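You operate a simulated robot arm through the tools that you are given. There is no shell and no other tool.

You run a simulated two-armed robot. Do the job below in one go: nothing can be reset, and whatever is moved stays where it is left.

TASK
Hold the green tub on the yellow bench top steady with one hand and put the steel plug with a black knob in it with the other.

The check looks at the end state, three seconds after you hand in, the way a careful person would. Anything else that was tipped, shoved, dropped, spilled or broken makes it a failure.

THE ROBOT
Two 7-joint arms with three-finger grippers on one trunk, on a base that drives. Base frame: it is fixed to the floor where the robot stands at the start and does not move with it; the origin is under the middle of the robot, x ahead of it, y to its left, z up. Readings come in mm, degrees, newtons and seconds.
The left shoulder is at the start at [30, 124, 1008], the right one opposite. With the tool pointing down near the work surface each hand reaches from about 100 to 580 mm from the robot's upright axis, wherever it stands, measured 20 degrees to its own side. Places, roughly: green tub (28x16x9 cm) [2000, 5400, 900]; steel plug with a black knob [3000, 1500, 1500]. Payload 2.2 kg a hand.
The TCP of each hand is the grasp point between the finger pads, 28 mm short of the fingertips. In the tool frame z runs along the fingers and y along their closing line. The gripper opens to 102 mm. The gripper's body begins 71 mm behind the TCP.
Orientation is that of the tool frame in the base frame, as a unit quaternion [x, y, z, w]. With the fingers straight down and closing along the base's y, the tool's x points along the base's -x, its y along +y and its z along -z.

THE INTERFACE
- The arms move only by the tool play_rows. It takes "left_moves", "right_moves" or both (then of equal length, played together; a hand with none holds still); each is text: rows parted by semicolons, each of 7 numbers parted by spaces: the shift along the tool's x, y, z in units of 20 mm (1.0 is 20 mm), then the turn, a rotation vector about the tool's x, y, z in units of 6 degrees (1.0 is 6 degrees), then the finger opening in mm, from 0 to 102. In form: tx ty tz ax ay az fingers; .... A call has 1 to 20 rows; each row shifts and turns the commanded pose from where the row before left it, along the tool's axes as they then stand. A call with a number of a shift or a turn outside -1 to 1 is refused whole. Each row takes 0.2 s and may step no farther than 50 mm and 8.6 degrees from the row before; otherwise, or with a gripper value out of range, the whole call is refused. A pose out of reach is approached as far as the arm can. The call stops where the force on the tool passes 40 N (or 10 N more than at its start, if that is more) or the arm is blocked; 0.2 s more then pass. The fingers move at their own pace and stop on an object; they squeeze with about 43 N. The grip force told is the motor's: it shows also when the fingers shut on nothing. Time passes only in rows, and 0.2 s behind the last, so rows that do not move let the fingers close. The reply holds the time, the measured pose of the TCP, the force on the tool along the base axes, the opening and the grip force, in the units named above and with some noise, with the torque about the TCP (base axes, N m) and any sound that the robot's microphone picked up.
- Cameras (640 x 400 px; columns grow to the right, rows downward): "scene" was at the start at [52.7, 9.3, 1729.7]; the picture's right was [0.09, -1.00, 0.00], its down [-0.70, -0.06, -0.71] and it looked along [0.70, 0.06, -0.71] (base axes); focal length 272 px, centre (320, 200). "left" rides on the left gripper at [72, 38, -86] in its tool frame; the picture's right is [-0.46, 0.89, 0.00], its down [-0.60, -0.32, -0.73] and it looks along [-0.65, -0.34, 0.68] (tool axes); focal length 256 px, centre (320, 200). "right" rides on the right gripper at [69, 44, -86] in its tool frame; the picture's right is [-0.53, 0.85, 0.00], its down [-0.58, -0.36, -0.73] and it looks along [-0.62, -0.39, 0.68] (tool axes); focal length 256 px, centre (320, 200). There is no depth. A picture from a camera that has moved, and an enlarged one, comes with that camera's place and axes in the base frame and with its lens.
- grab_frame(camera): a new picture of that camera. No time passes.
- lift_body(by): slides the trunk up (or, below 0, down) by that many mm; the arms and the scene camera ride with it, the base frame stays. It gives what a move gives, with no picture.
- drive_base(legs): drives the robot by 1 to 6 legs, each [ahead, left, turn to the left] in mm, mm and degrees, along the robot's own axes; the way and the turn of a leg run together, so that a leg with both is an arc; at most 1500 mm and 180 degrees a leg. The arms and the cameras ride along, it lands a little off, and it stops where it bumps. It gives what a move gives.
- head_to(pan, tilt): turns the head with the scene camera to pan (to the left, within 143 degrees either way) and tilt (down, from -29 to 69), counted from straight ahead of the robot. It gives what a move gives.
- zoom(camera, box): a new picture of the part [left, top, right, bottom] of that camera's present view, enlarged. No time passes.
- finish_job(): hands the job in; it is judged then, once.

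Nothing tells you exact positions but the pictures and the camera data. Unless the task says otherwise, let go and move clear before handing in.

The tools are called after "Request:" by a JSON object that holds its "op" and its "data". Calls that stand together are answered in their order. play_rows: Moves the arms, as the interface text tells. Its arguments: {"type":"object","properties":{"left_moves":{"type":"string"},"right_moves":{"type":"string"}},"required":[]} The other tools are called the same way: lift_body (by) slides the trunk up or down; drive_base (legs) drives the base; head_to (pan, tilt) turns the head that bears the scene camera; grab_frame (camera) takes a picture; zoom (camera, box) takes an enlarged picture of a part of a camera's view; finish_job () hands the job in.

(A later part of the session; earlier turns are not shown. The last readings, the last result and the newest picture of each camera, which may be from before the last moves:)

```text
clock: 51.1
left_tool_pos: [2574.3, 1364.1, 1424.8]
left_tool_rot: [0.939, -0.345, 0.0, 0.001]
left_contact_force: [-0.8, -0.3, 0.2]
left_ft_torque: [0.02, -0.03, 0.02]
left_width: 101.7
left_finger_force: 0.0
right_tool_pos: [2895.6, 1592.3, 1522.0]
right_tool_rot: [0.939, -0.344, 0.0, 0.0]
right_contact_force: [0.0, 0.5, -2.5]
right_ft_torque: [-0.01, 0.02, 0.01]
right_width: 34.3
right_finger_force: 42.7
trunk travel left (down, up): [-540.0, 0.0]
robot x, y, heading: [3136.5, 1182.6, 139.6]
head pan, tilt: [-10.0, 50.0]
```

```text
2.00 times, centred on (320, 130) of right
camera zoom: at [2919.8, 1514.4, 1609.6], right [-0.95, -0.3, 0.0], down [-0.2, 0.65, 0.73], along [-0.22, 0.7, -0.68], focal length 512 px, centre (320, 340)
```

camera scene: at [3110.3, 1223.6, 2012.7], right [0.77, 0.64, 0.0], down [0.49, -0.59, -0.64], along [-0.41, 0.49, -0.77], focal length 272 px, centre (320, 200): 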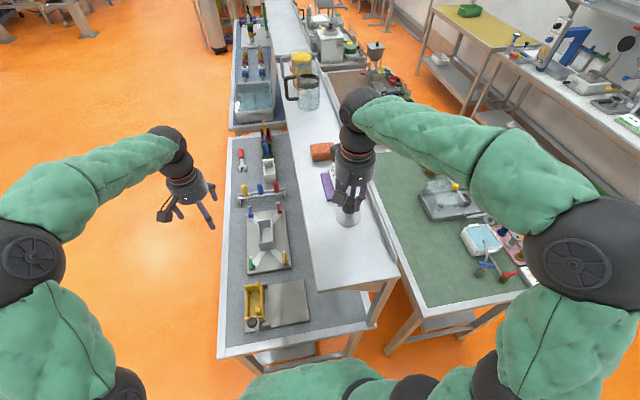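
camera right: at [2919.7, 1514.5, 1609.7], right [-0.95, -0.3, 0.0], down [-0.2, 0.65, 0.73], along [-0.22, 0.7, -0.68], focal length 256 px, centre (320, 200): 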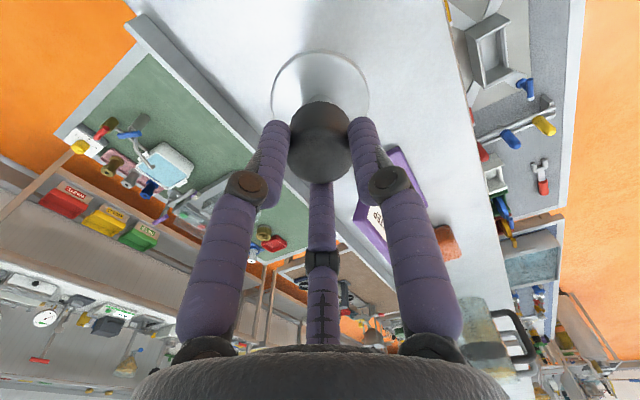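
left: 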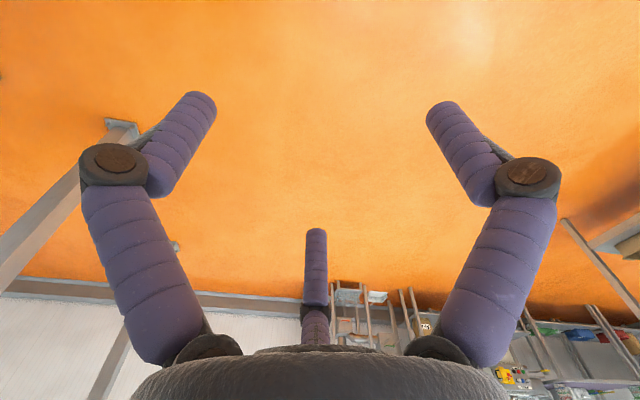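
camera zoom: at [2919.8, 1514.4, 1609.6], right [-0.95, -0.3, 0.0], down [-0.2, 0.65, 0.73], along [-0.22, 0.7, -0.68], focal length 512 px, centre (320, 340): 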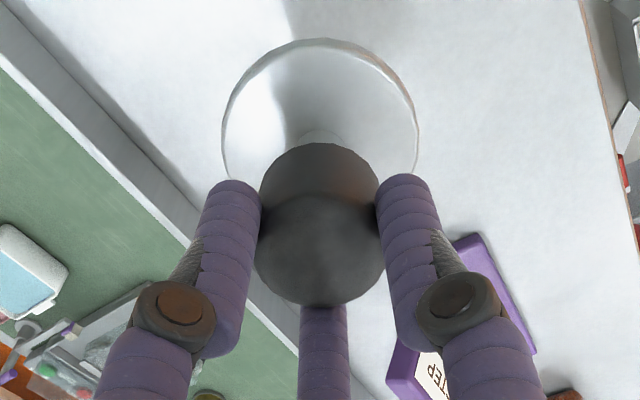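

The plug is steady now (about 2.5 N) but held only by the fingertips. I'll lower it gently back until it touches the shelf and re-grip it deeper.

Request:
{"op": "play_rows", "data": {"right_moves": "0 0 0.4 0 0 0 0; 0 0 0.5 0 0 0 0; 0 0 0.5 0 0 0 0; 0 0 0.5 0 0 0 0; 0 0 0.3 0 0 0 0; 0 0 0 0 0 0 0"}}

Request:
{"op": "zoom", "data": {"camera": "right", "box": [220, 30, 420, 230]}}

Request:
{"op": "zoom", "data": {"camera": "scene", "box": [290, 120, 410, 245]}}

```text
clock: 52.5
left_tool_pos: [2572.5, 1364.3, 1424.8]
left_tool_rot: [0.939, -0.345, 0.0, -0.001]
left_contact_force: [-0.8, 0.2, 0.7]
left_ft_torque: [0.0, 0.01, 0.03]
left_width: 102.1
left_finger_force: 0.0
right_tool_pos: [2894.4, 1592.5, 1477.9]
right_tool_rot: [0.939, -0.344, 0.0, 0.0]
right_contact_force: [0.1, 0.3, -2.0]
right_ft_torque: [0.03, 0.03, -0.03]
right_width: 33.9
right_finger_force: 42.9
trunk travel left (down, up): [-540.0, 0.0]
robot x, y, heading: [3134.7, 1186.3, 139.7]
head pan, tilt: [-10.0, 50.0]
```

```text
2.00 times, centred on (320, 130) of right
camera zoom: at [2919.2, 1515.0, 1565.5], right [-0.95, -0.3, 0.0], down [-0.2, 0.65, 0.73], along [-0.22, 0.7, -0.68], focal length 512 px, centre (320, 340)
```

zoom: 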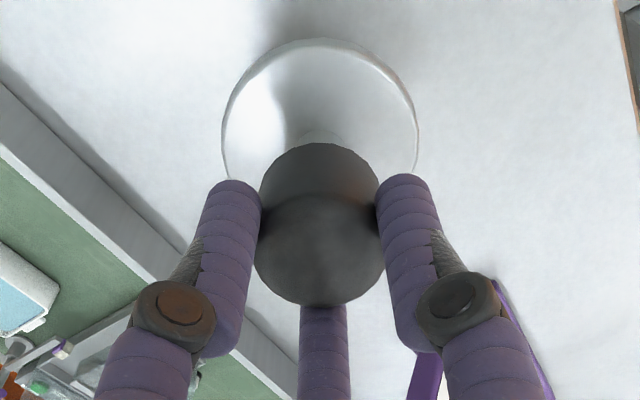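

```text
3.20 times, centred on (350, 182) of scene
camera zoom: at [3110.4, 1223.4, 2012.7], right [0.77, 0.64, 0.0], down [0.49, -0.59, -0.64], along [-0.41, 0.49, -0.77], focal length 872 px, centre (224, 256)
```

zoom: 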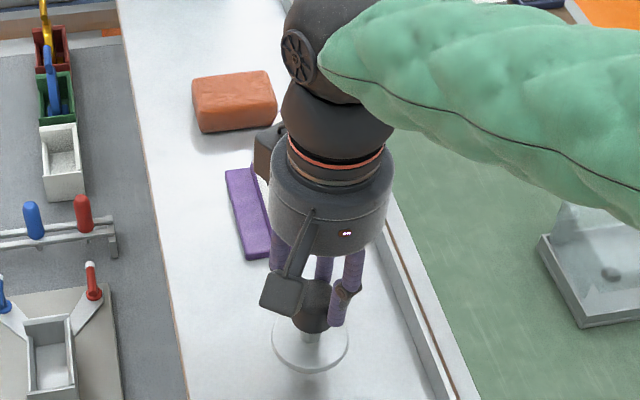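

Still held and steady on axis. I'll lower in small steps until the shelf takes the weight.

Request:
{"op": "play_rows", "data": {"right_moves": "0 0 0.2 0 0 0 0; 0 0 0.2 0 0 0 0; 0 0 0 0 0 0 0"}}

Request:
{"op": "play_rows", "data": {"right_moves": "0 0 0.2 0 0 0 0; 0 0 0.15 0 0 0 0; 0 0 0 0 0 0 0"}}

Request:
{"op": "zoom", "data": {"camera": "right", "box": [220, 30, 420, 230]}}

```text
clock: 53.3
left_tool_pos: [2572.9, 1363.6, 1424.5]
left_tool_rot: [0.939, -0.345, 0.0, -0.001]
left_contact_force: [0.2, -0.1, 0.8]
left_ft_torque: [0.01, -0.01, -0.02]
left_width: 102.5
left_finger_force: 0.0
right_tool_pos: [2895.7, 1592.1, 1471.4]
right_tool_rot: [0.939, -0.344, -0.001, 0.0]
right_contact_force: [0.2, 0.1, -1.6]
right_ft_torque: [0.01, 0.0, -0.01]
right_width: 33.8
right_finger_force: 42.5
trunk travel left (down, up): [-540.0, 0.0]
robot x, y, heading: [3136.6, 1181.5, 139.6]
head pan, tilt: [-10.0, 50.0]
```

```text
clock: 54.1
left_tool_pos: [2574.5, 1364.3, 1424.2]
left_tool_rot: [0.938, -0.345, 0.0, 0.0]
left_contact_force: [0.1, 0.4, 0.3]
left_ft_torque: [0.0, -0.01, -0.04]
left_width: 102.1
left_finger_force: 0.1
right_tool_pos: [2895.8, 1592.4, 1463.6]
right_tool_rot: [0.939, -0.343, 0.0, -0.001]
right_contact_force: [1.0, 0.5, -2.7]
right_ft_torque: [0.01, -0.02, 0.01]
right_width: 33.9
right_finger_force: 42.5
trunk travel left (down, up): [-540.0, 0.0]
robot x, y, heading: [3136.9, 1177.5, 140.1]
head pan, tilt: [-10.0, 50.0]
```

```text
2.00 times, centred on (320, 130) of right
camera zoom: at [2920.0, 1514.6, 1551.1], right [-0.95, -0.3, 0.0], down [-0.2, 0.65, 0.73], along [-0.22, 0.7, -0.68], focal length 512 px, centre (320, 340)
```

zoom: 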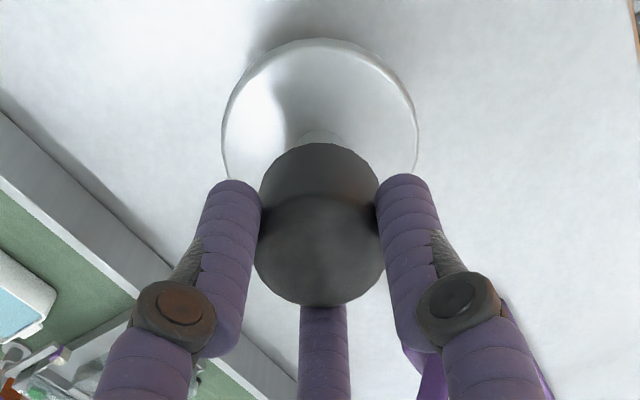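

Still no contact at TCP 1464; I'll keep lowering in small steps.

Request:
{"op": "play_rows", "data": {"right_moves": "0 0 0.2 0 0 0 0; 0 0 0 0 0 0 0"}}

Request:
{"op": "play_rows", "data": {"right_moves": "0 0 0.2 0 0 0 0; 0 0 0 0 0 0 0"}}

Request:
{"op": "play_rows", "data": {"right_moves": "0 0 0.2 0 0 0 0; 0 0 0 0 0 0 0"}}

```text
clock: 54.7
left_tool_pos: [2574.1, 1364.2, 1424.6]
left_tool_rot: [0.939, -0.344, -0.001, -0.001]
left_contact_force: [-0.5, -1.0, 0.3]
left_ft_torque: [-0.01, -0.02, 0.02]
left_width: 102.0
left_finger_force: 0.0
right_tool_pos: [2895.2, 1592.5, 1460.7]
right_tool_rot: [0.939, -0.343, -0.001, 0.0]
right_contact_force: [0.0, 0.1, -2.3]
right_ft_torque: [-0.03, 0.02, 0.02]
right_width: 34.0
right_finger_force: 42.3
trunk travel left (down, up): [-540.0, 0.0]
robot x, y, heading: [3135.7, 1178.1, 139.8]
head pan, tilt: [-10.0, 50.0]
```

```text
clock: 55.3
left_tool_pos: [2573.4, 1363.8, 1424.8]
left_tool_rot: [0.939, -0.344, -0.001, 0.0]
left_contact_force: [-0.4, -0.6, -0.2]
left_ft_torque: [0.01, -0.01, 0.01]
left_width: 101.8
left_finger_force: 0.1
right_tool_pos: [2894.9, 1591.6, 1456.2]
right_tool_rot: [0.939, -0.344, 0.0, 0.001]
right_contact_force: [-0.1, -0.4, -2.9]
right_ft_torque: [-0.02, 0.03, 0.02]
right_width: 33.9
right_finger_force: 43.6
trunk travel left (down, up): [-540.0, 0.0]
robot x, y, heading: [3136.2, 1180.0, 139.9]
head pan, tilt: [-10.0, 50.0]
```

```text
clock: 55.9
left_tool_pos: [2573.2, 1362.9, 1425.3]
left_tool_rot: [0.939, -0.345, 0.001, 0.0]
left_contact_force: [-0.8, -0.6, 0.0]
left_ft_torque: [0.0, -0.1, 0.01]
left_width: 102.0
left_finger_force: 0.0
right_tool_pos: [2894.5, 1590.7, 1454.6]
right_tool_rot: [0.939, -0.345, -0.002, 0.0]
right_contact_force: [0.7, -0.5, 12.8]
right_ft_torque: [-0.26, -0.28, -0.01]
right_width: 34.3
right_finger_force: 43.3
trunk travel left (down, up): [-540.0, 0.0]
robot x, y, heading: [3137.1, 1184.4, 139.8]
head pan, tilt: [-10.0, 50.0]
```

The shelf took the weight at TCP 1454.6, so the plug had slid 31 mm in the fingers. I'll ease off, open, go down deeper over the knob and re-grip.

Request:
{"op": "play_rows", "data": {"right_moves": "0 0 -0.1 0 0 0 0; 0 0 0 0 0 0 0; 0 0 0 0 0 0 60; 0 0 0 0 0 0 80; 0 0 0 0 0 0 80"}}

Request:
{"op": "grab_frame", "data": {"camera": "right"}}

```text
clock: 57.1
left_tool_pos: [2573.4, 1362.9, 1424.9]
left_tool_rot: [0.939, -0.344, 0.0, 0.0]
left_contact_force: [0.5, -0.4, 0.0]
left_ft_torque: [0.02, 0.0, -0.02]
left_width: 102.1
left_finger_force: 0.0
right_tool_pos: [2895.4, 1591.0, 1453.9]
right_tool_rot: [0.939, -0.343, 0.001, 0.0]
right_contact_force: [-0.3, 1.0, -0.8]
right_ft_torque: [0.0, 0.01, 0.01]
right_width: 80.0
right_finger_force: 0.0
trunk travel left (down, up): [-540.0, 0.0]
robot x, y, heading: [3135.3, 1177.9, 139.6]
head pan, tilt: [-10.0, 50.0]
```

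```text
taken
camera right: at [2919.3, 1515.0, 1541.1], right [-0.95, -0.3, 0.0], down [-0.2, 0.65, 0.73], along [-0.22, 0.7, -0.68], focal length 256 px, centre (320, 200)
```

right: 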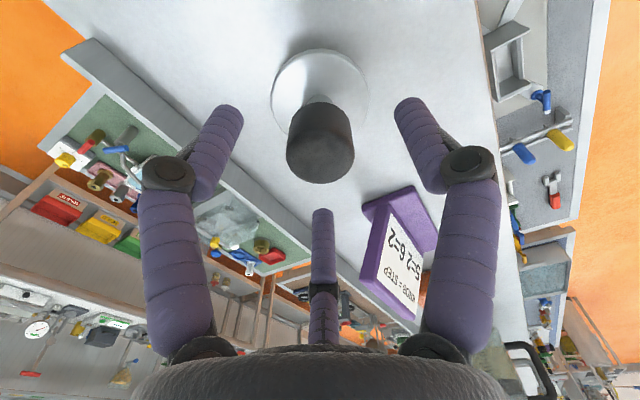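

The plug stands upright and centred. I'll go down 36 mm and close again with a longer squeeze.

Request:
{"op": "play_rows", "data": {"right_moves": "0 0 0.5 0 0 0 80; 0 0 0.5 0 0 0 80; 0 0 0.5 0 0 0 80; 0 0 0.3 0 0 0 80; 0 0 0 0 0 0 60; 0 0 0 0 0 0 40; 0 0 0 0 0 0 20; 0 0 0 0 0 0 0; 0 0 0 0 0 0 0; 0 0 0 0 0 0 0"}}

Request:
{"op": "grab_frame", "data": {"camera": "right"}}

Request:
{"op": "play_rows", "data": {"right_moves": "0 0 -0.1 0 0 0 0; 0 0 -0.1 0 0 0 0; 0 0 -0.1 0 0 0 0; 0 0 -0.1 0 0 0 0; 0 0 -0.1 0 0 0 0; 0 0 0 0 0 0 0"}}

Request:
{"op": "grab_frame", "data": {"camera": "right"}}

```text
clock: 59.3
left_tool_pos: [2572.8, 1363.4, 1425.1]
left_tool_rot: [0.939, -0.344, 0.0, 0.0]
left_contact_force: [0.3, 0.3, -0.2]
left_ft_torque: [0.02, 0.0, 0.0]
left_width: 102.0
left_finger_force: 0.1
right_tool_pos: [2895.1, 1592.4, 1420.0]
right_tool_rot: [0.939, -0.344, 0.0, 0.001]
right_contact_force: [1.0, -0.4, 1.1]
right_ft_torque: [-0.05, -0.03, -0.01]
right_width: 33.9
right_finger_force: 42.9
trunk travel left (down, up): [-540.0, 0.0]
robot x, y, heading: [3135.8, 1179.6, 139.5]
head pan, tilt: [-10.0, 50.0]
```

```text
taken
camera right: at [2919.2, 1514.5, 1506.0], right [-0.95, -0.3, 0.0], down [-0.2, 0.65, 0.73], along [-0.22, 0.7, -0.68], focal length 256 px, centre (320, 200)
```

right: 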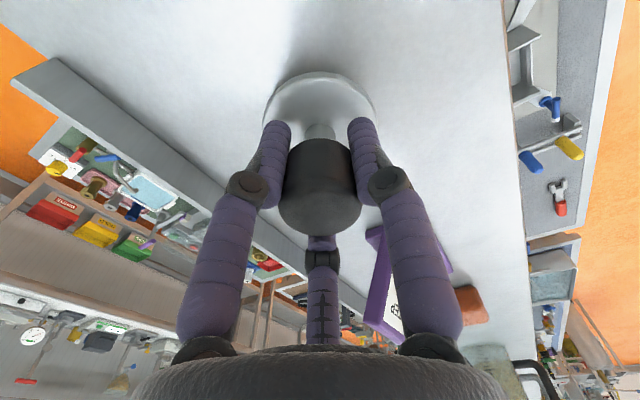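

```text
clock: 60.7
left_tool_pos: [2571.6, 1364.0, 1425.1]
left_tool_rot: [0.939, -0.344, -0.001, 0.0]
left_contact_force: [0.3, 0.3, 0.6]
left_ft_torque: [0.0, -0.01, 0.01]
left_width: 101.9
left_finger_force: 0.0
right_tool_pos: [2894.7, 1590.9, 1428.7]
right_tool_rot: [0.939, -0.344, 0.0, 0.001]
right_contact_force: [0.2, -0.3, -1.9]
right_ft_torque: [-0.01, -0.03, 0.0]
right_width: 33.7
right_finger_force: 43.5
trunk travel left (down, up): [-540.0, 0.0]
robot x, y, heading: [3135.3, 1181.7, 139.7]
head pan, tilt: [-10.0, 50.0]
```

```text
taken
camera right: at [2919.4, 1514.2, 1515.5], right [-0.95, -0.3, 0.0], down [-0.2, 0.65, 0.73], along [-0.22, 0.7, -0.68], focal length 256 px, centre (320, 200)
```

right: 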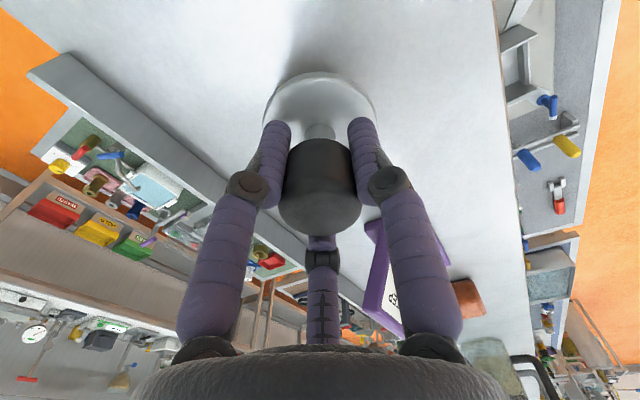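

This time the plug rose without slipping. I'll continue lifting slowly and check again.

Request:
{"op": "play_rows", "data": {"right_moves": "0 0 -0.2 0 0 0 0; 0 0 -0.2 0 0 0 0; 0 0 -0.2 0 0 0 0; 0 0 -0.2 0 0 0 0; 0 0 -0.2 0 0 0 0; 0 0 -0.2 0 0 0 0; 0 0 -0.2 0 0 0 0; 0 0 -0.2 0 0 0 0; 0 0 0 0 0 0 0"}}

Request:
{"op": "grab_frame", "data": {"camera": "right"}}

```text
clock: 62.7
left_tool_pos: [2574.2, 1363.1, 1424.6]
left_tool_rot: [0.939, -0.344, 0.0, 0.0]
left_contact_force: [-0.4, 0.2, 0.3]
left_ft_torque: [-0.01, 0.0, 0.03]
left_width: 102.2
left_finger_force: 0.0
right_tool_pos: [2895.8, 1593.1, 1460.4]
right_tool_rot: [0.939, -0.344, 0.0, -0.001]
right_contact_force: [-0.4, 0.4, -2.4]
right_ft_torque: [0.0, -0.03, -0.02]
right_width: 33.6
right_finger_force: 43.0
trunk travel left (down, up): [-540.0, 0.0]
robot x, y, heading: [3136.8, 1179.2, 139.7]
head pan, tilt: [-10.0, 50.0]
```

```text
taken
camera right: at [2919.5, 1515.0, 1547.4], right [-0.95, -0.3, 0.0], down [-0.2, 0.65, 0.73], along [-0.22, 0.7, -0.68], focal length 256 px, centre (320, 200)
```

right: 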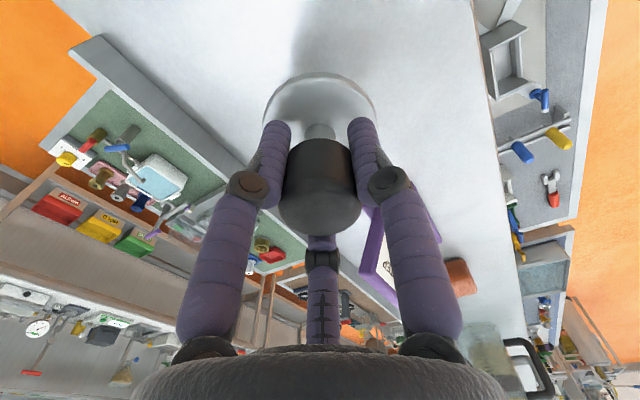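

The grip holds now without slip. I'll raise another 40 mm slowly, then back away from the shelf end.

Request:
{"op": "play_rows", "data": {"right_moves": "0 0 -0.3 0 0 0 0; 0 0 -0.3 0 0 0 0; 0 0 -0.3 0 0 0 0; 0 0 -0.3 0 0 0 0; 0 0 -0.3 0 0 0 0; 0 0 -0.3 0 0 0 0; 0 0 -0.3 0 0 0 0; 0 0 0 0 0 0 0"}}

Request:
{"op": "drive_base", "data": {"legs": [[-100, 0, 0]]}}

Request:
{"op": "grab_frame", "data": {"camera": "right"}}

```text
clock: 64.5
left_tool_pos: [2572.5, 1364.5, 1425.1]
left_tool_rot: [0.939, -0.345, 0.001, 0.0]
left_contact_force: [-0.6, -0.6, 0.5]
left_ft_torque: [0.01, 0.0, 0.0]
left_width: 102.1
left_finger_force: 0.1
right_tool_pos: [2895.7, 1591.8, 1502.4]
right_tool_rot: [0.939, -0.344, 0.0, 0.0]
right_contact_force: [-0.3, -0.3, -2.6]
right_ft_torque: [0.01, 0.02, 0.0]
right_width: 33.7
right_finger_force: 42.9
trunk travel left (down, up): [-540.0, 0.0]
robot x, y, heading: [3138.1, 1181.9, 139.8]
head pan, tilt: [-10.0, 50.0]
```

```text
clock: 65.7
left_tool_pos: [2647.7, 1299.9, 1425.4]
left_tool_rot: [0.939, -0.343, 0.0, 0.0]
left_contact_force: [-0.3, -0.2, -0.2]
left_ft_torque: [0.0, -0.03, 0.04]
left_width: 101.8
left_finger_force: 0.1
right_tool_pos: [2970.5, 1527.8, 1502.1]
right_tool_rot: [0.939, -0.344, 0.0, 0.0]
right_contact_force: [0.2, 0.4, -2.0]
right_ft_torque: [0.04, 0.0, 0.02]
right_width: 33.6
right_finger_force: 42.6
trunk travel left (down, up): [-540.0, 0.0]
robot x, y, heading: [3209.9, 1116.6, 139.8]
head pan, tilt: [-10.0, 50.0]
```

```text
taken
camera right: at [2994.7, 1451.2, 1588.8], right [-0.95, -0.3, 0.0], down [-0.21, 0.65, 0.73], along [-0.22, 0.7, -0.68], focal length 256 px, centre (320, 200)
```

right: 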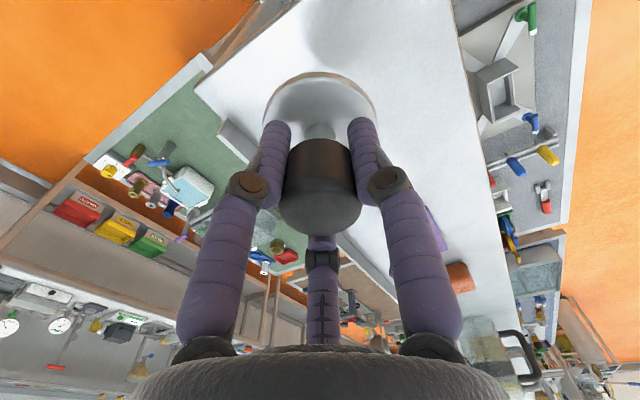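

The plug stays firm. I'll back off further and look along the aisle to the right for obstacles before moving that way.

Request:
{"op": "drive_base", "data": {"legs": [[-400, 0, 0]]}}

Request:
{"op": "head_to", "data": {"pan": -80, "tilt": 30}}

Request:
{"op": "grab_frame", "data": {"camera": "scene"}}

Request:
{"op": "head_to", "data": {"pan": -25, "tilt": 25}}

Request:
{"op": "grab_frame", "data": {"camera": "scene"}}

Request:
{"op": "grab_frame", "data": {"camera": "right"}}

```text
clock: 68.2
left_tool_pos: [2953.2, 1041.2, 1424.7]
left_tool_rot: [0.939, -0.344, 0.001, 0.0]
left_contact_force: [0.3, -0.5, 0.4]
left_ft_torque: [0.01, -0.01, 0.01]
left_width: 102.0
left_finger_force: 0.0
right_tool_pos: [3276.0, 1271.1, 1502.1]
right_tool_rot: [0.939, -0.343, 0.001, 0.0]
right_contact_force: [0.1, 0.6, -2.6]
right_ft_torque: [-0.01, -0.01, 0.01]
right_width: 33.4
right_finger_force: 42.9
trunk travel left (down, up): [-540.0, 0.0]
robot x, y, heading: [3514.9, 860.5, 139.6]
head pan, tilt: [-10.0, 50.0]
```

```text
clock: 69.6
left_tool_pos: [2954.1, 1040.6, 1425.6]
left_tool_rot: [0.939, -0.344, 0.0, 0.0]
left_contact_force: [0.3, -0.8, 0.1]
left_ft_torque: [-0.02, 0.0, -0.01]
left_width: 101.9
left_finger_force: 0.0
right_tool_pos: [3276.3, 1269.6, 1501.6]
right_tool_rot: [0.939, -0.343, 0.0, 0.001]
right_contact_force: [0.0, 0.4, -2.5]
right_ft_torque: [0.02, 0.0, 0.0]
right_width: 33.5
right_finger_force: 42.6
trunk travel left (down, up): [-540.0, 0.0]
robot x, y, heading: [3514.7, 861.5, 139.8]
head pan, tilt: [-80.0, 30.0]
```

```text
taken
camera scene: at [3585.9, 920.8, 2042.2], right [0.86, -0.5, 0.0], down [-0.25, -0.43, -0.87], along [0.43, 0.75, -0.5], focal length 272 px, centre (320, 200)
```

scene: 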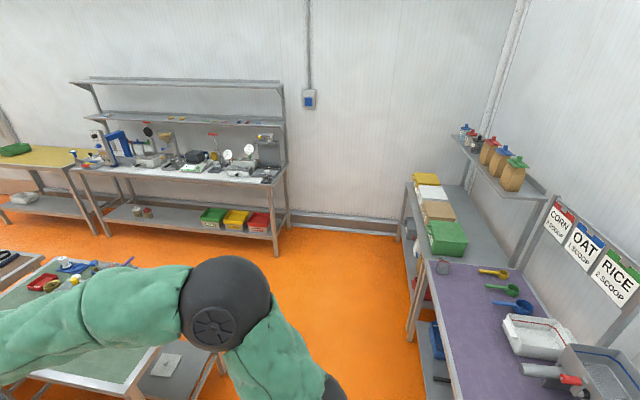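

```text
clock: 70.8
left_tool_pos: [2954.1, 1041.7, 1425.4]
left_tool_rot: [0.939, -0.343, 0.001, 0.001]
left_contact_force: [-0.5, 0.1, 0.6]
left_ft_torque: [-0.03, 0.03, -0.03]
left_width: 101.9
left_finger_force: 0.1
right_tool_pos: [3275.7, 1270.6, 1501.4]
right_tool_rot: [0.939, -0.343, 0.0, 0.0]
right_contact_force: [0.0, 0.0, -1.6]
right_ft_torque: [0.03, -0.01, 0.0]
right_width: 33.6
right_finger_force: 43.2
trunk travel left (down, up): [-540.0, 0.0]
robot x, y, heading: [3511.1, 858.6, 140.0]
head pan, tilt: [-25.0, 25.0]
```

```text
taken
camera scene: at [3501.9, 926.2, 2050.2], right [0.91, 0.42, 0.0], down [0.18, -0.38, -0.91], along [-0.38, 0.82, -0.42], focal length 272 px, centre (320, 200)
```

scene: 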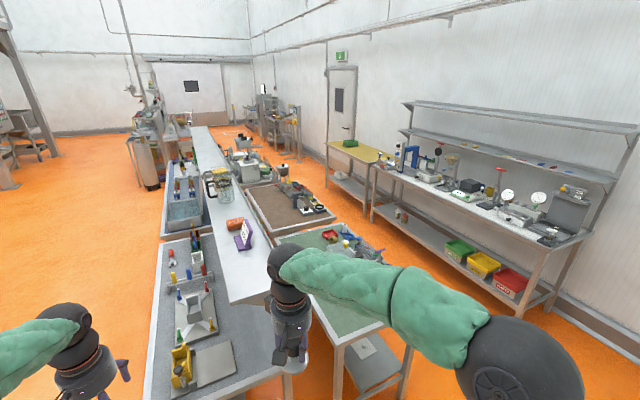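

```text
taken
camera right: at [3300.4, 1192.9, 1588.7], right [-0.95, -0.3, 0.0], down [-0.21, 0.65, 0.73], along [-0.22, 0.7, -0.68], focal length 256 px, centre (320, 200)
```

right: 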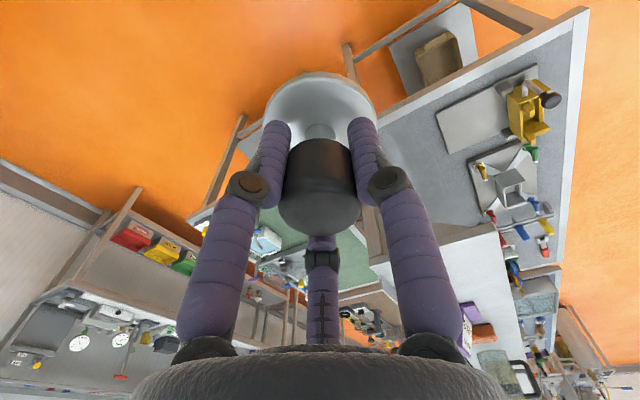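

The aisle and the corridor behind the benches look clear. I'll translate right along the aisle, keeping the heading along the corridor.

Request:
{"op": "drive_base", "data": {"legs": [[0, -1000, 0], [0, -650, 0]]}}

Request:
{"op": "head_to", "data": {"pan": 0, "tilt": 28}}

Request:
{"op": "grab_frame", "data": {"camera": "scene"}}

Request:
{"op": "grab_frame", "data": {"camera": "right"}}

```text
clock: 79.2
left_tool_pos: [4030.9, 2293.9, 1423.5]
left_tool_rot: [0.939, -0.344, 0.0, -0.001]
left_contact_force: [-0.1, -0.9, 0.1]
left_ft_torque: [0.02, -0.01, -0.04]
left_width: 102.0
left_finger_force: 0.1
right_tool_pos: [4354.3, 2523.0, 1502.0]
right_tool_rot: [0.939, -0.343, 0.0, -0.001]
right_contact_force: [0.3, -0.6, -1.3]
right_ft_torque: [0.04, -0.01, -0.05]
right_width: 33.5
right_finger_force: 42.9
trunk travel left (down, up): [-540.0, 0.0]
robot x, y, heading: [4592.9, 2110.9, 139.5]
head pan, tilt: [-25.0, 25.0]
```

```text
clock: 80.1
left_tool_pos: [4030.9, 2294.7, 1424.6]
left_tool_rot: [0.939, -0.345, 0.0, 0.0]
left_contact_force: [0.1, -0.9, 0.3]
left_ft_torque: [0.04, -0.01, 0.0]
left_width: 102.0
left_finger_force: 0.0
right_tool_pos: [4353.3, 2522.7, 1501.8]
right_tool_rot: [0.939, -0.344, 0.0, 0.0]
right_contact_force: [0.5, -0.1, -2.1]
right_ft_torque: [0.0, 0.02, 0.04]
right_width: 33.3
right_finger_force: 43.0
trunk travel left (down, up): [-540.0, 0.0]
robot x, y, heading: [4593.8, 2109.7, 139.7]
head pan, tilt: [0.0, 28.0]
```

```text
taken
camera scene: at [4547.9, 2153.9, 2045.4], right [0.65, 0.76, 0.0], down [0.36, -0.3, -0.88], along [-0.67, 0.57, -0.47], focal length 272 px, centre (320, 200)
```

scene: 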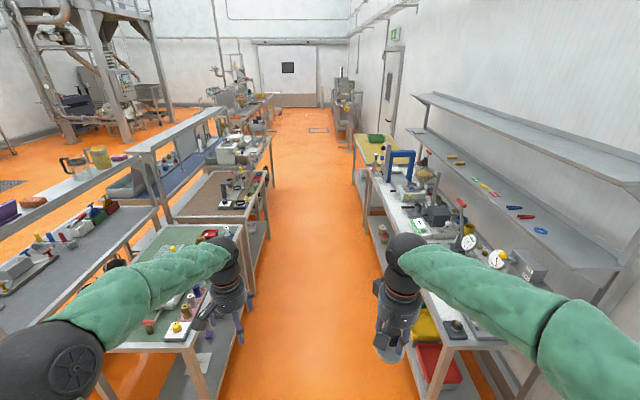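

```text
taken
camera right: at [4377.8, 2445.6, 1588.7], right [-0.95, -0.3, 0.0], down [-0.21, 0.65, 0.73], along [-0.22, 0.7, -0.68], focal length 256 px, centre (320, 200)
```

right: 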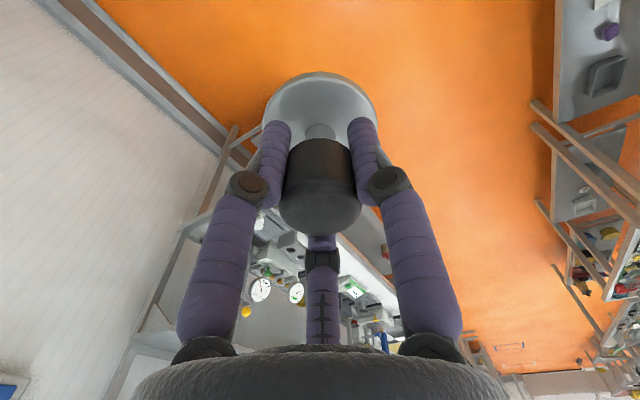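

The corridor is straight ahead with about 0.7 m free on each side. I'll drive along it toward the yellow bench.

Request:
{"op": "drive_base", "data": {"legs": [[1500, 0, 0], [1300, 0, 0]]}}

Request:
{"op": "head_to", "data": {"pan": -20, "tilt": 35}}

Request:
{"op": "grab_frame", "data": {"camera": "scene"}}

Request:
{"op": "grab_frame", "data": {"camera": "right"}}

```text
clock: 93.5
left_tool_pos: [1896.3, 4043.1, 1425.7]
left_tool_rot: [0.94, -0.342, 0.001, 0.0]
left_contact_force: [0.3, 0.2, 0.6]
left_ft_torque: [0.0, 0.01, -0.03]
left_width: 102.1
left_finger_force: 0.0
right_tool_pos: [2218.0, 4272.7, 1502.1]
right_tool_rot: [0.94, -0.342, 0.0, 0.0]
right_contact_force: [-0.2, 0.3, -1.5]
right_ft_torque: [-0.03, -0.02, 0.01]
right_width: 33.3
right_finger_force: 42.9
trunk travel left (down, up): [-540.0, 0.0]
robot x, y, heading: [2458.3, 3860.5, 140.1]
head pan, tilt: [0.0, 28.0]
```

```text
clock: 94.3
left_tool_pos: [1895.6, 4041.2, 1425.0]
left_tool_rot: [0.94, -0.342, 0.0, 0.0]
left_contact_force: [0.1, -0.3, -0.9]
left_ft_torque: [-0.02, -0.06, 0.02]
left_width: 102.1
left_finger_force: 0.0
right_tool_pos: [2217.8, 4273.0, 1502.5]
right_tool_rot: [0.94, -0.342, 0.0, 0.0]
right_contact_force: [-0.4, 0.1, -1.8]
right_ft_torque: [-0.03, -0.02, -0.02]
right_width: 33.6
right_finger_force: 43.2
trunk travel left (down, up): [-540.0, 0.0]
robot x, y, heading: [2458.4, 3862.5, 139.9]
head pan, tilt: [-20.0, 35.0]
```

```text
taken
camera scene: at [2439.0, 3922.2, 2034.5], right [0.87, 0.5, 0.0], down [0.29, -0.5, -0.82], along [-0.41, 0.71, -0.57], focal length 272 px, centre (320, 200)
```

scene: 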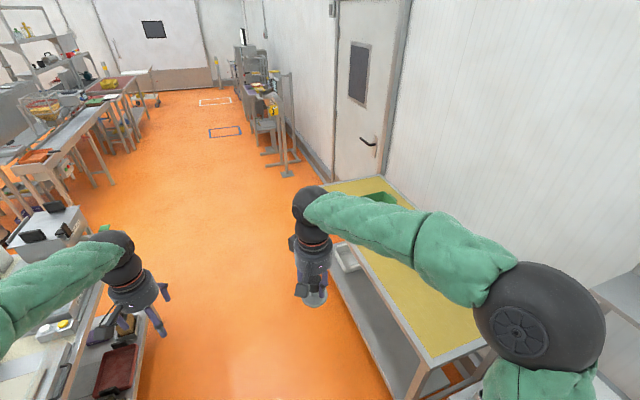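

```text
taken
camera right: at [2241.8, 4195.5, 1588.7], right [-0.95, -0.3, 0.0], down [-0.21, 0.65, 0.73], along [-0.22, 0.7, -0.68], focal length 256 px, centre (320, 200)
```

right: 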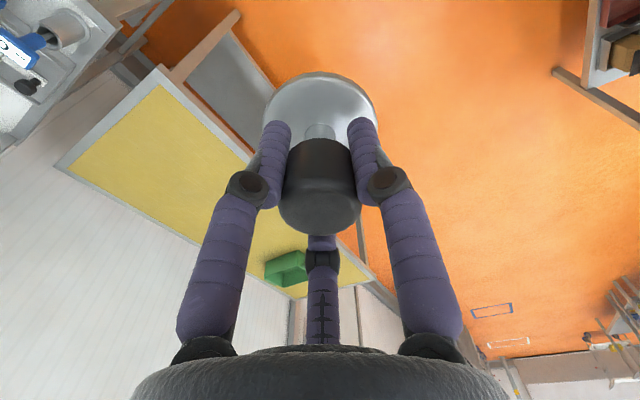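

The yellow bench is on my right, its top at about z 860, with the tub at its far end. I'll drive a bit further along and look at the tub from closer.

Request:
{"op": "drive_base", "data": {"legs": [[800, 0, 0]]}}

Request:
{"op": "head_to", "data": {"pan": -60, "tilt": 45}}

Request:
{"op": "grab_frame", "data": {"camera": "scene"}}

Request:
{"op": "grab_frame", "data": {"camera": "right"}}

```text
clock: 98.6
left_tool_pos: [1274.9, 4547.0, 1424.3]
left_tool_rot: [0.942, -0.336, 0.0, 0.0]
left_contact_force: [1.2, 0.2, -0.3]
left_ft_torque: [0.02, 0.02, 0.04]
left_width: 101.7
left_finger_force: 0.0
right_tool_pos: [1592.7, 4781.7, 1502.1]
right_tool_rot: [0.942, -0.335, 0.0, 0.0]
right_contact_force: [0.3, 0.0, -2.0]
right_ft_torque: [0.0, 0.02, 0.0]
right_width: 33.4
right_finger_force: 42.7
trunk travel left (down, up): [-540.0, 0.0]
robot x, y, heading: [1837.9, 4377.8, 140.8]
head pan, tilt: [-20.0, 35.0]
```

```text
clock: 99.7
left_tool_pos: [1273.2, 4549.1, 1425.0]
left_tool_rot: [0.942, -0.337, 0.0, 0.0]
left_contact_force: [0.0, 0.4, -0.1]
left_ft_torque: [-0.03, 0.01, -0.03]
left_width: 101.9
left_finger_force: 0.1
right_tool_pos: [1592.9, 4782.6, 1501.0]
right_tool_rot: [0.942, -0.335, 0.0, 0.0]
right_contact_force: [-0.5, -0.7, -2.4]
right_ft_torque: [-0.03, 0.01, 0.0]
right_width: 33.0
right_finger_force: 43.1
trunk travel left (down, up): [-540.0, 0.0]
robot x, y, heading: [1840.0, 4376.0, 140.8]
head pan, tilt: [-60.0, 45.0]
```

```text
taken
camera scene: at [1877.1, 4439.4, 2019.6], right [0.99, -0.16, 0.0], down [-0.11, -0.7, -0.71], along [0.11, 0.7, -0.71], focal length 272 px, centre (320, 200)
```

scene: 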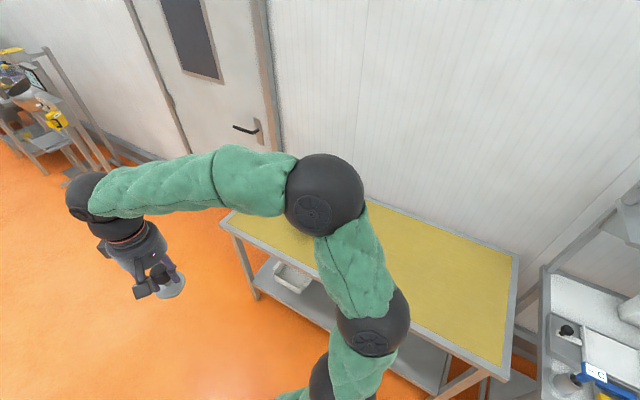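

```text
taken
camera right: at [1618.3, 4705.7, 1588.8], right [-0.95, -0.32, 0.0], down [-0.22, 0.65, 0.73], along [-0.23, 0.69, -0.68], focal length 256 px, centre (320, 200)
```

right: 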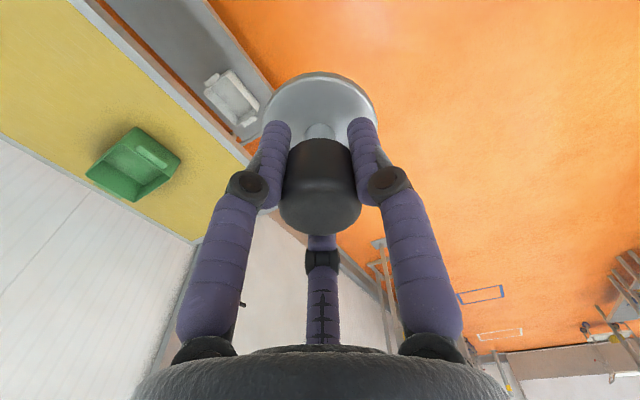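

The wrist camera sees the tub beyond the arm. I'll zoom in on it to locate it and see its walls.

Request:
{"op": "zoom", "data": {"camera": "right", "box": [60, 100, 220, 225]}}

Request:
{"op": "head_to", "data": {"pan": -85, "tilt": 50}}

Request:
{"op": "grab_frame", "data": {"camera": "scene"}}

```text
3.20 times, centred on (140, 162) of right
camera zoom: at [1618.3, 4705.7, 1588.8], right [-0.95, -0.32, 0.0], down [-0.22, 0.65, 0.73], along [-0.23, 0.69, -0.68], focal length 819 px, centre (896, 320)
```

zoom: 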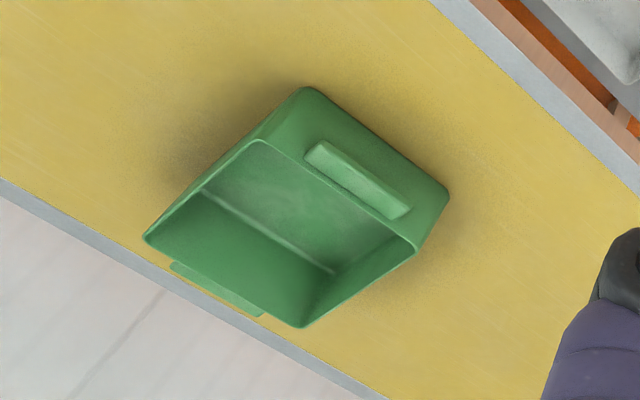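

```text
clock: 100.6
left_tool_pos: [1274.9, 4548.7, 1425.2]
left_tool_rot: [0.942, -0.336, 0.0, 0.0]
left_contact_force: [0.1, 0.3, -0.1]
left_ft_torque: [0.0, 0.02, 0.03]
left_width: 102.3
left_finger_force: 0.0
right_tool_pos: [1592.7, 4781.8, 1501.6]
right_tool_rot: [0.942, -0.335, 0.0, 0.0]
right_contact_force: [-0.5, -0.6, -2.0]
right_ft_torque: [0.02, 0.01, -0.01]
right_width: 33.3
right_finger_force: 43.2
trunk travel left (down, up): [-540.0, 0.0]
robot x, y, heading: [1838.0, 4375.2, 140.6]
head pan, tilt: [-85.0, 50.0]
```

```text
taken
camera scene: at [1907.2, 4423.0, 2012.7], right [0.83, -0.56, 0.0], down [-0.43, -0.63, -0.64], along [0.36, 0.53, -0.77], focal length 272 px, centre (320, 200)
```

scene: 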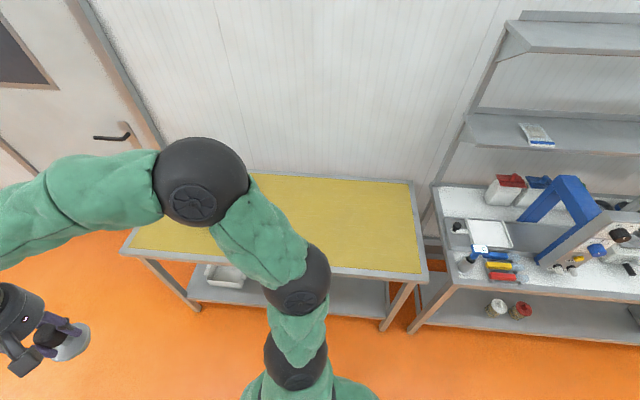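

The tub is 164×224 mm (handle ledges on its short ends), centre about (2044, 5456), rim ≈ z 948, its long axis square to the bench front. I'll lower the trunk 150 mm, turn to face the bench and slide left in front of the tub.

Request:
{"op": "drive_base", "data": {"legs": [[0, 0, -90.8], [0, 560, 0]]}}

Request:
{"op": "lift_body", "data": {"by": -150}}

Request:
{"op": "head_to", "data": {"pan": 0, "tilt": 45}}

Request:
{"op": "grab_frame", "data": {"camera": "scene"}}

Request:
{"op": "grab_frame", "data": {"camera": "right"}}

Request:
{"op": "grab_frame", "data": {"camera": "left"}}

```text
clock: 107.5
left_tool_pos: [1597.1, 5282.6, 1425.2]
left_tool_rot: [-0.425, 0.905, 0.0, 0.0]
left_contact_force: [-0.1, 0.1, -0.7]
left_ft_torque: [0.03, 0.0, 0.0]
left_width: 101.9
left_finger_force: 0.1
right_tool_pos: [1830.4, 4964.5, 1502.5]
right_tool_rot: [-0.424, 0.905, 0.0, 0.0]
right_contact_force: [0.3, 1.0, -3.3]
right_ft_torque: [0.0, 0.03, 0.0]
right_width: 33.4
right_finger_force: 43.1
trunk travel left (down, up): [-540.0, 0.0]
robot x, y, heading: [1422.3, 4716.4, 50.5]
head pan, tilt: [-85.0, 50.0]
```

```text
clock: 109.3
left_tool_pos: [1596.0, 5283.1, 1275.0]
left_tool_rot: [-0.425, 0.905, 0.0, 0.0]
left_contact_force: [-0.6, -0.8, 1.1]
left_ft_torque: [0.0, 0.03, 0.01]
left_width: 102.2
left_finger_force: 0.0
right_tool_pos: [1829.0, 4963.0, 1351.6]
right_tool_rot: [-0.425, 0.905, 0.001, 0.0]
right_contact_force: [0.8, -0.4, -2.0]
right_ft_torque: [0.0, 0.01, 0.05]
right_width: 33.4
right_finger_force: 42.8
trunk travel left (down, up): [-390.0, 150.0]
robot x, y, heading: [1421.9, 4720.2, 50.5]
head pan, tilt: [-85.0, 50.0]
```

```text
clock: 110.9
left_tool_pos: [1596.7, 5284.1, 1274.7]
left_tool_rot: [-0.425, 0.905, 0.0, 0.0]
left_contact_force: [0.7, 0.6, 0.2]
left_ft_torque: [-0.03, 0.0, -0.01]
left_width: 102.0
left_finger_force: 0.0
right_tool_pos: [1828.9, 4963.9, 1352.7]
right_tool_rot: [-0.425, 0.905, 0.0, 0.0]
right_contact_force: [-0.3, 1.4, -2.1]
right_ft_torque: [-0.02, -0.01, 0.02]
right_width: 33.4
right_finger_force: 42.9
trunk travel left (down, up): [-390.0, 150.0]
robot x, y, heading: [1418.4, 4720.4, 50.0]
head pan, tilt: [0.0, 45.0]
```

```text
taken
camera scene: at [1454.7, 4761.3, 1869.6], right [0.77, -0.64, 0.0], down [-0.45, -0.54, -0.71], along [0.45, 0.54, -0.71], focal length 272 px, centre (320, 200)
```

scene: 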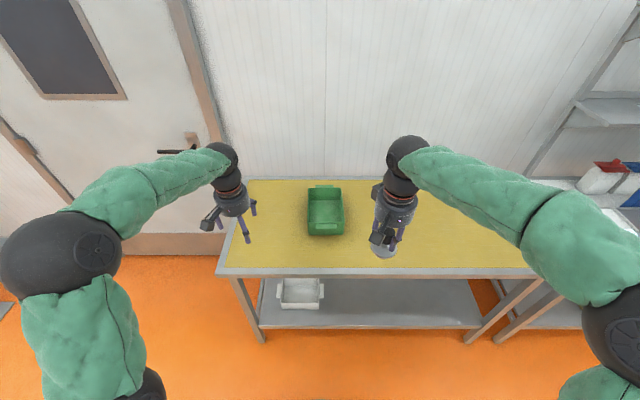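

```text
taken
camera right: at [1750.8, 4938.5, 1438.8], right [-0.31, 0.95, 0.0], down [0.65, 0.21, 0.73], along [0.69, 0.23, -0.68], focal length 256 px, centre (320, 200)
```

right: 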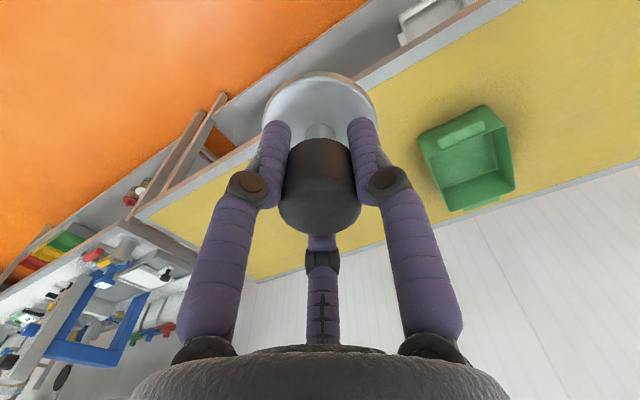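

```text
taken
camera left: at [1521.7, 5253.0, 1361.9], right [-0.38, 0.92, 0.0], down [0.63, 0.26, 0.73], along [0.67, 0.28, -0.68], focal length 256 px, centre (320, 200)
```

left: 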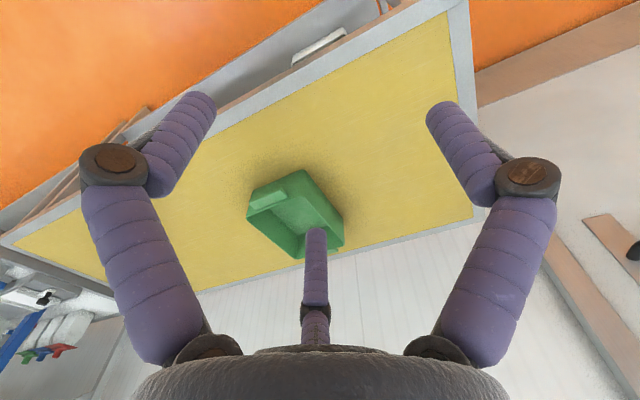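

The tub is right ahead of me now. I'll zoom in on it to fix its position, walls and contents.

Request:
{"op": "zoom", "data": {"camera": "scene", "box": [270, 165, 380, 255]}}

Request:
{"op": "zoom", "data": {"camera": "left", "box": [220, 150, 370, 280]}}

Request:
{"op": "zoom", "data": {"camera": "right", "box": [390, 80, 540, 230]}}

```text
4.44 times, centred on (325, 210) of scene
camera zoom: at [1454.7, 4761.3, 1869.6], right [0.77, -0.64, 0.0], down [-0.45, -0.54, -0.71], along [0.45, 0.54, -0.71], focal length 1211 px, centre (298, 156)
```

zoom: 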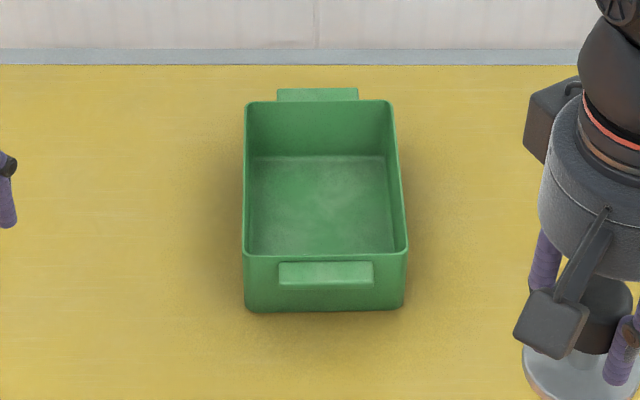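

```text
3.08 times, centred on (295, 215) of left
camera zoom: at [1521.7, 5253.0, 1361.9], right [-0.38, 0.92, 0.0], down [0.63, 0.26, 0.73], along [0.67, 0.28, -0.68], focal length 788 px, centre (397, 154)
```

zoom: 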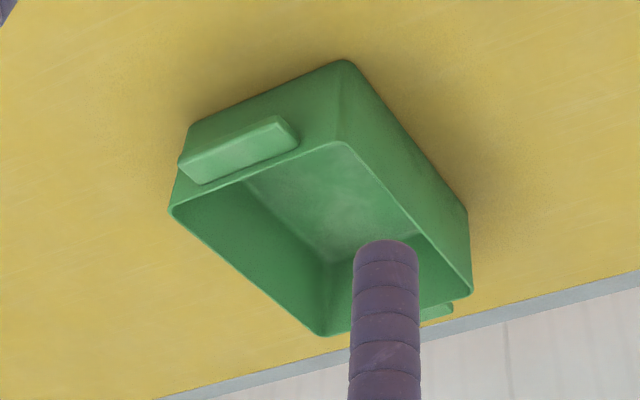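

```text
2.67 times, centred on (465, 155) of right
camera zoom: at [1750.8, 4938.5, 1438.8], right [-0.31, 0.95, 0.0], down [0.65, 0.21, 0.73], along [0.69, 0.23, -0.68], focal length 683 px, centre (-67, 320)
```

zoom: 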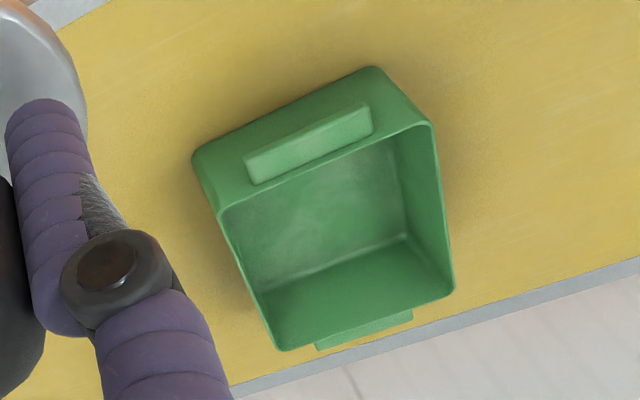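

The tub is empty and square to me; its near wall is about 838 mm ahead, centre 28 mm to my right, bench edge about 641 mm ahead. I'll drive 325 mm ahead, staying about 315 mm off the bench edge.

Request:
{"op": "drive_base", "data": {"legs": [[325, 0, 0]]}}

Request:
{"op": "head_to", "data": {"pan": 0, "tilt": 60}}

Request:
{"op": "grab_frame", "data": {"camera": "scene"}}

Request:
{"op": "grab_frame", "data": {"camera": "left"}}

Request:
{"op": "grab_frame", "data": {"camera": "right"}}

```text
clock: 113.0
left_tool_pos: [1800.8, 5529.4, 1275.9]
left_tool_rot: [-0.425, 0.905, 0.0, 0.001]
left_contact_force: [-0.3, 0.8, 0.4]
left_ft_torque: [0.02, 0.03, 0.04]
left_width: 102.0
left_finger_force: 0.0
right_tool_pos: [2033.4, 5208.6, 1351.3]
right_tool_rot: [-0.425, 0.905, 0.0, -0.001]
right_contact_force: [-0.5, -0.5, -3.0]
right_ft_torque: [0.0, 0.06, -0.02]
right_width: 33.5
right_finger_force: 43.1
trunk travel left (down, up): [-390.0, 150.0]
robot x, y, heading: [1624.8, 4963.6, 50.3]
head pan, tilt: [0.0, 45.0]
```

```text
clock: 113.8
left_tool_pos: [1801.4, 5528.7, 1274.9]
left_tool_rot: [-0.425, 0.905, 0.0, 0.0]
left_contact_force: [-0.6, 0.7, 1.5]
left_ft_torque: [-0.01, 0.0, 0.02]
left_width: 101.8
left_finger_force: 0.2
right_tool_pos: [2032.4, 5207.0, 1352.2]
right_tool_rot: [-0.425, 0.905, 0.0, 0.0]
right_contact_force: [0.2, 0.9, -2.8]
right_ft_torque: [-0.01, 0.0, 0.05]
right_width: 33.5
right_finger_force: 43.2
trunk travel left (down, up): [-390.0, 150.0]
robot x, y, heading: [1621.6, 4967.5, 50.4]
head pan, tilt: [0.0, 60.0]
```

```text
taken
camera scene: at [1648.8, 4995.2, 1850.2], right [0.77, -0.64, 0.0], down [-0.55, -0.67, -0.5], along [0.32, 0.39, -0.87], focal length 272 px, centre (320, 200)
```

scene: 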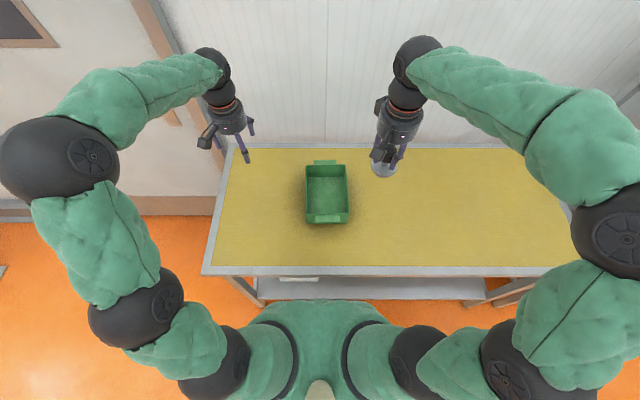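

```text
taken
camera left: at [1725.7, 5498.1, 1362.0], right [-0.38, 0.92, 0.0], down [0.63, 0.26, 0.73], along [0.68, 0.28, -0.68], focal length 256 px, centre (320, 200)
```

left: 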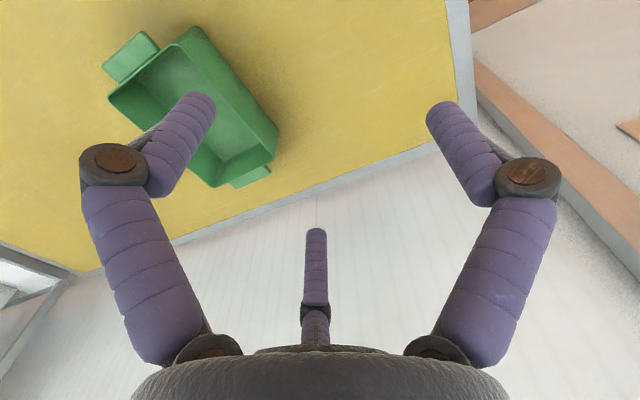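

```text
taken
camera right: at [1954.5, 5183.4, 1438.9], right [-0.31, 0.95, 0.0], down [0.65, 0.21, 0.73], along [0.69, 0.23, -0.68], focal length 256 px, centre (320, 200)
```

right: 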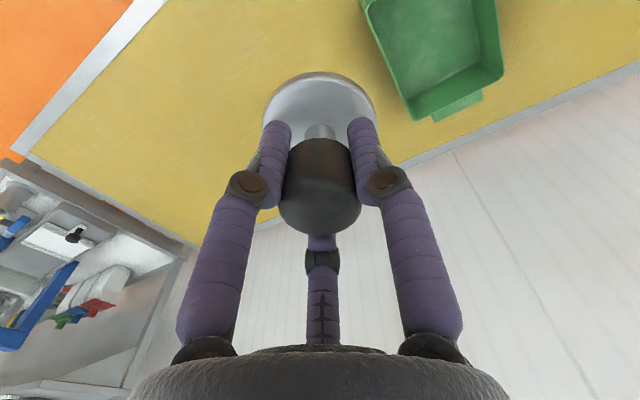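

Now about 315 mm off the bench edge. I'll zoom on the tub again for exact corners from here.

Request:
{"op": "zoom", "data": {"camera": "scene", "box": [280, 145, 376, 235]}}

Request:
{"op": "zoom", "data": {"camera": "scene", "box": [180, 40, 440, 200]}}

```text
4.44 times, centred on (328, 190) of scene
camera zoom: at [1648.8, 4995.2, 1850.2], right [0.77, -0.64, 0.0], down [-0.55, -0.67, -0.5], along [0.32, 0.39, -0.87], focal length 1211 px, centre (284, 244)
```

zoom: 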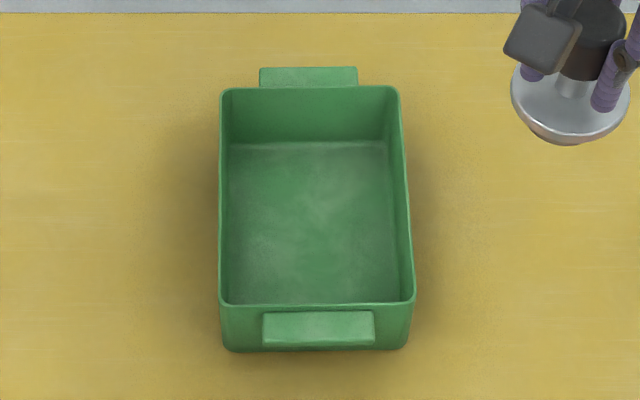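

```text
2.46 times, centred on (310, 120) of scene
camera zoom: at [1648.8, 4995.2, 1850.2], right [0.77, -0.64, 0.0], down [-0.55, -0.67, -0.5], along [0.32, 0.39, -0.87], focal length 671 px, centre (345, 397)
```

zoom: 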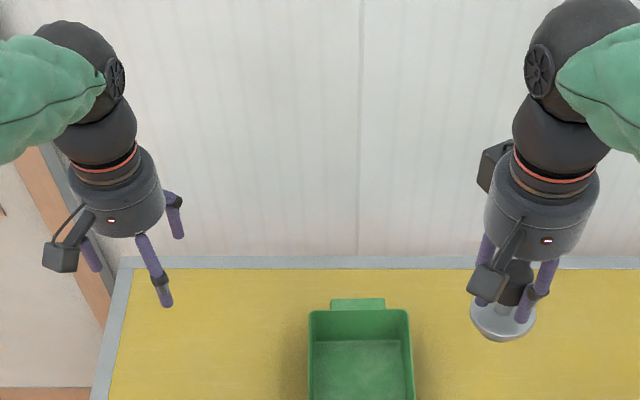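

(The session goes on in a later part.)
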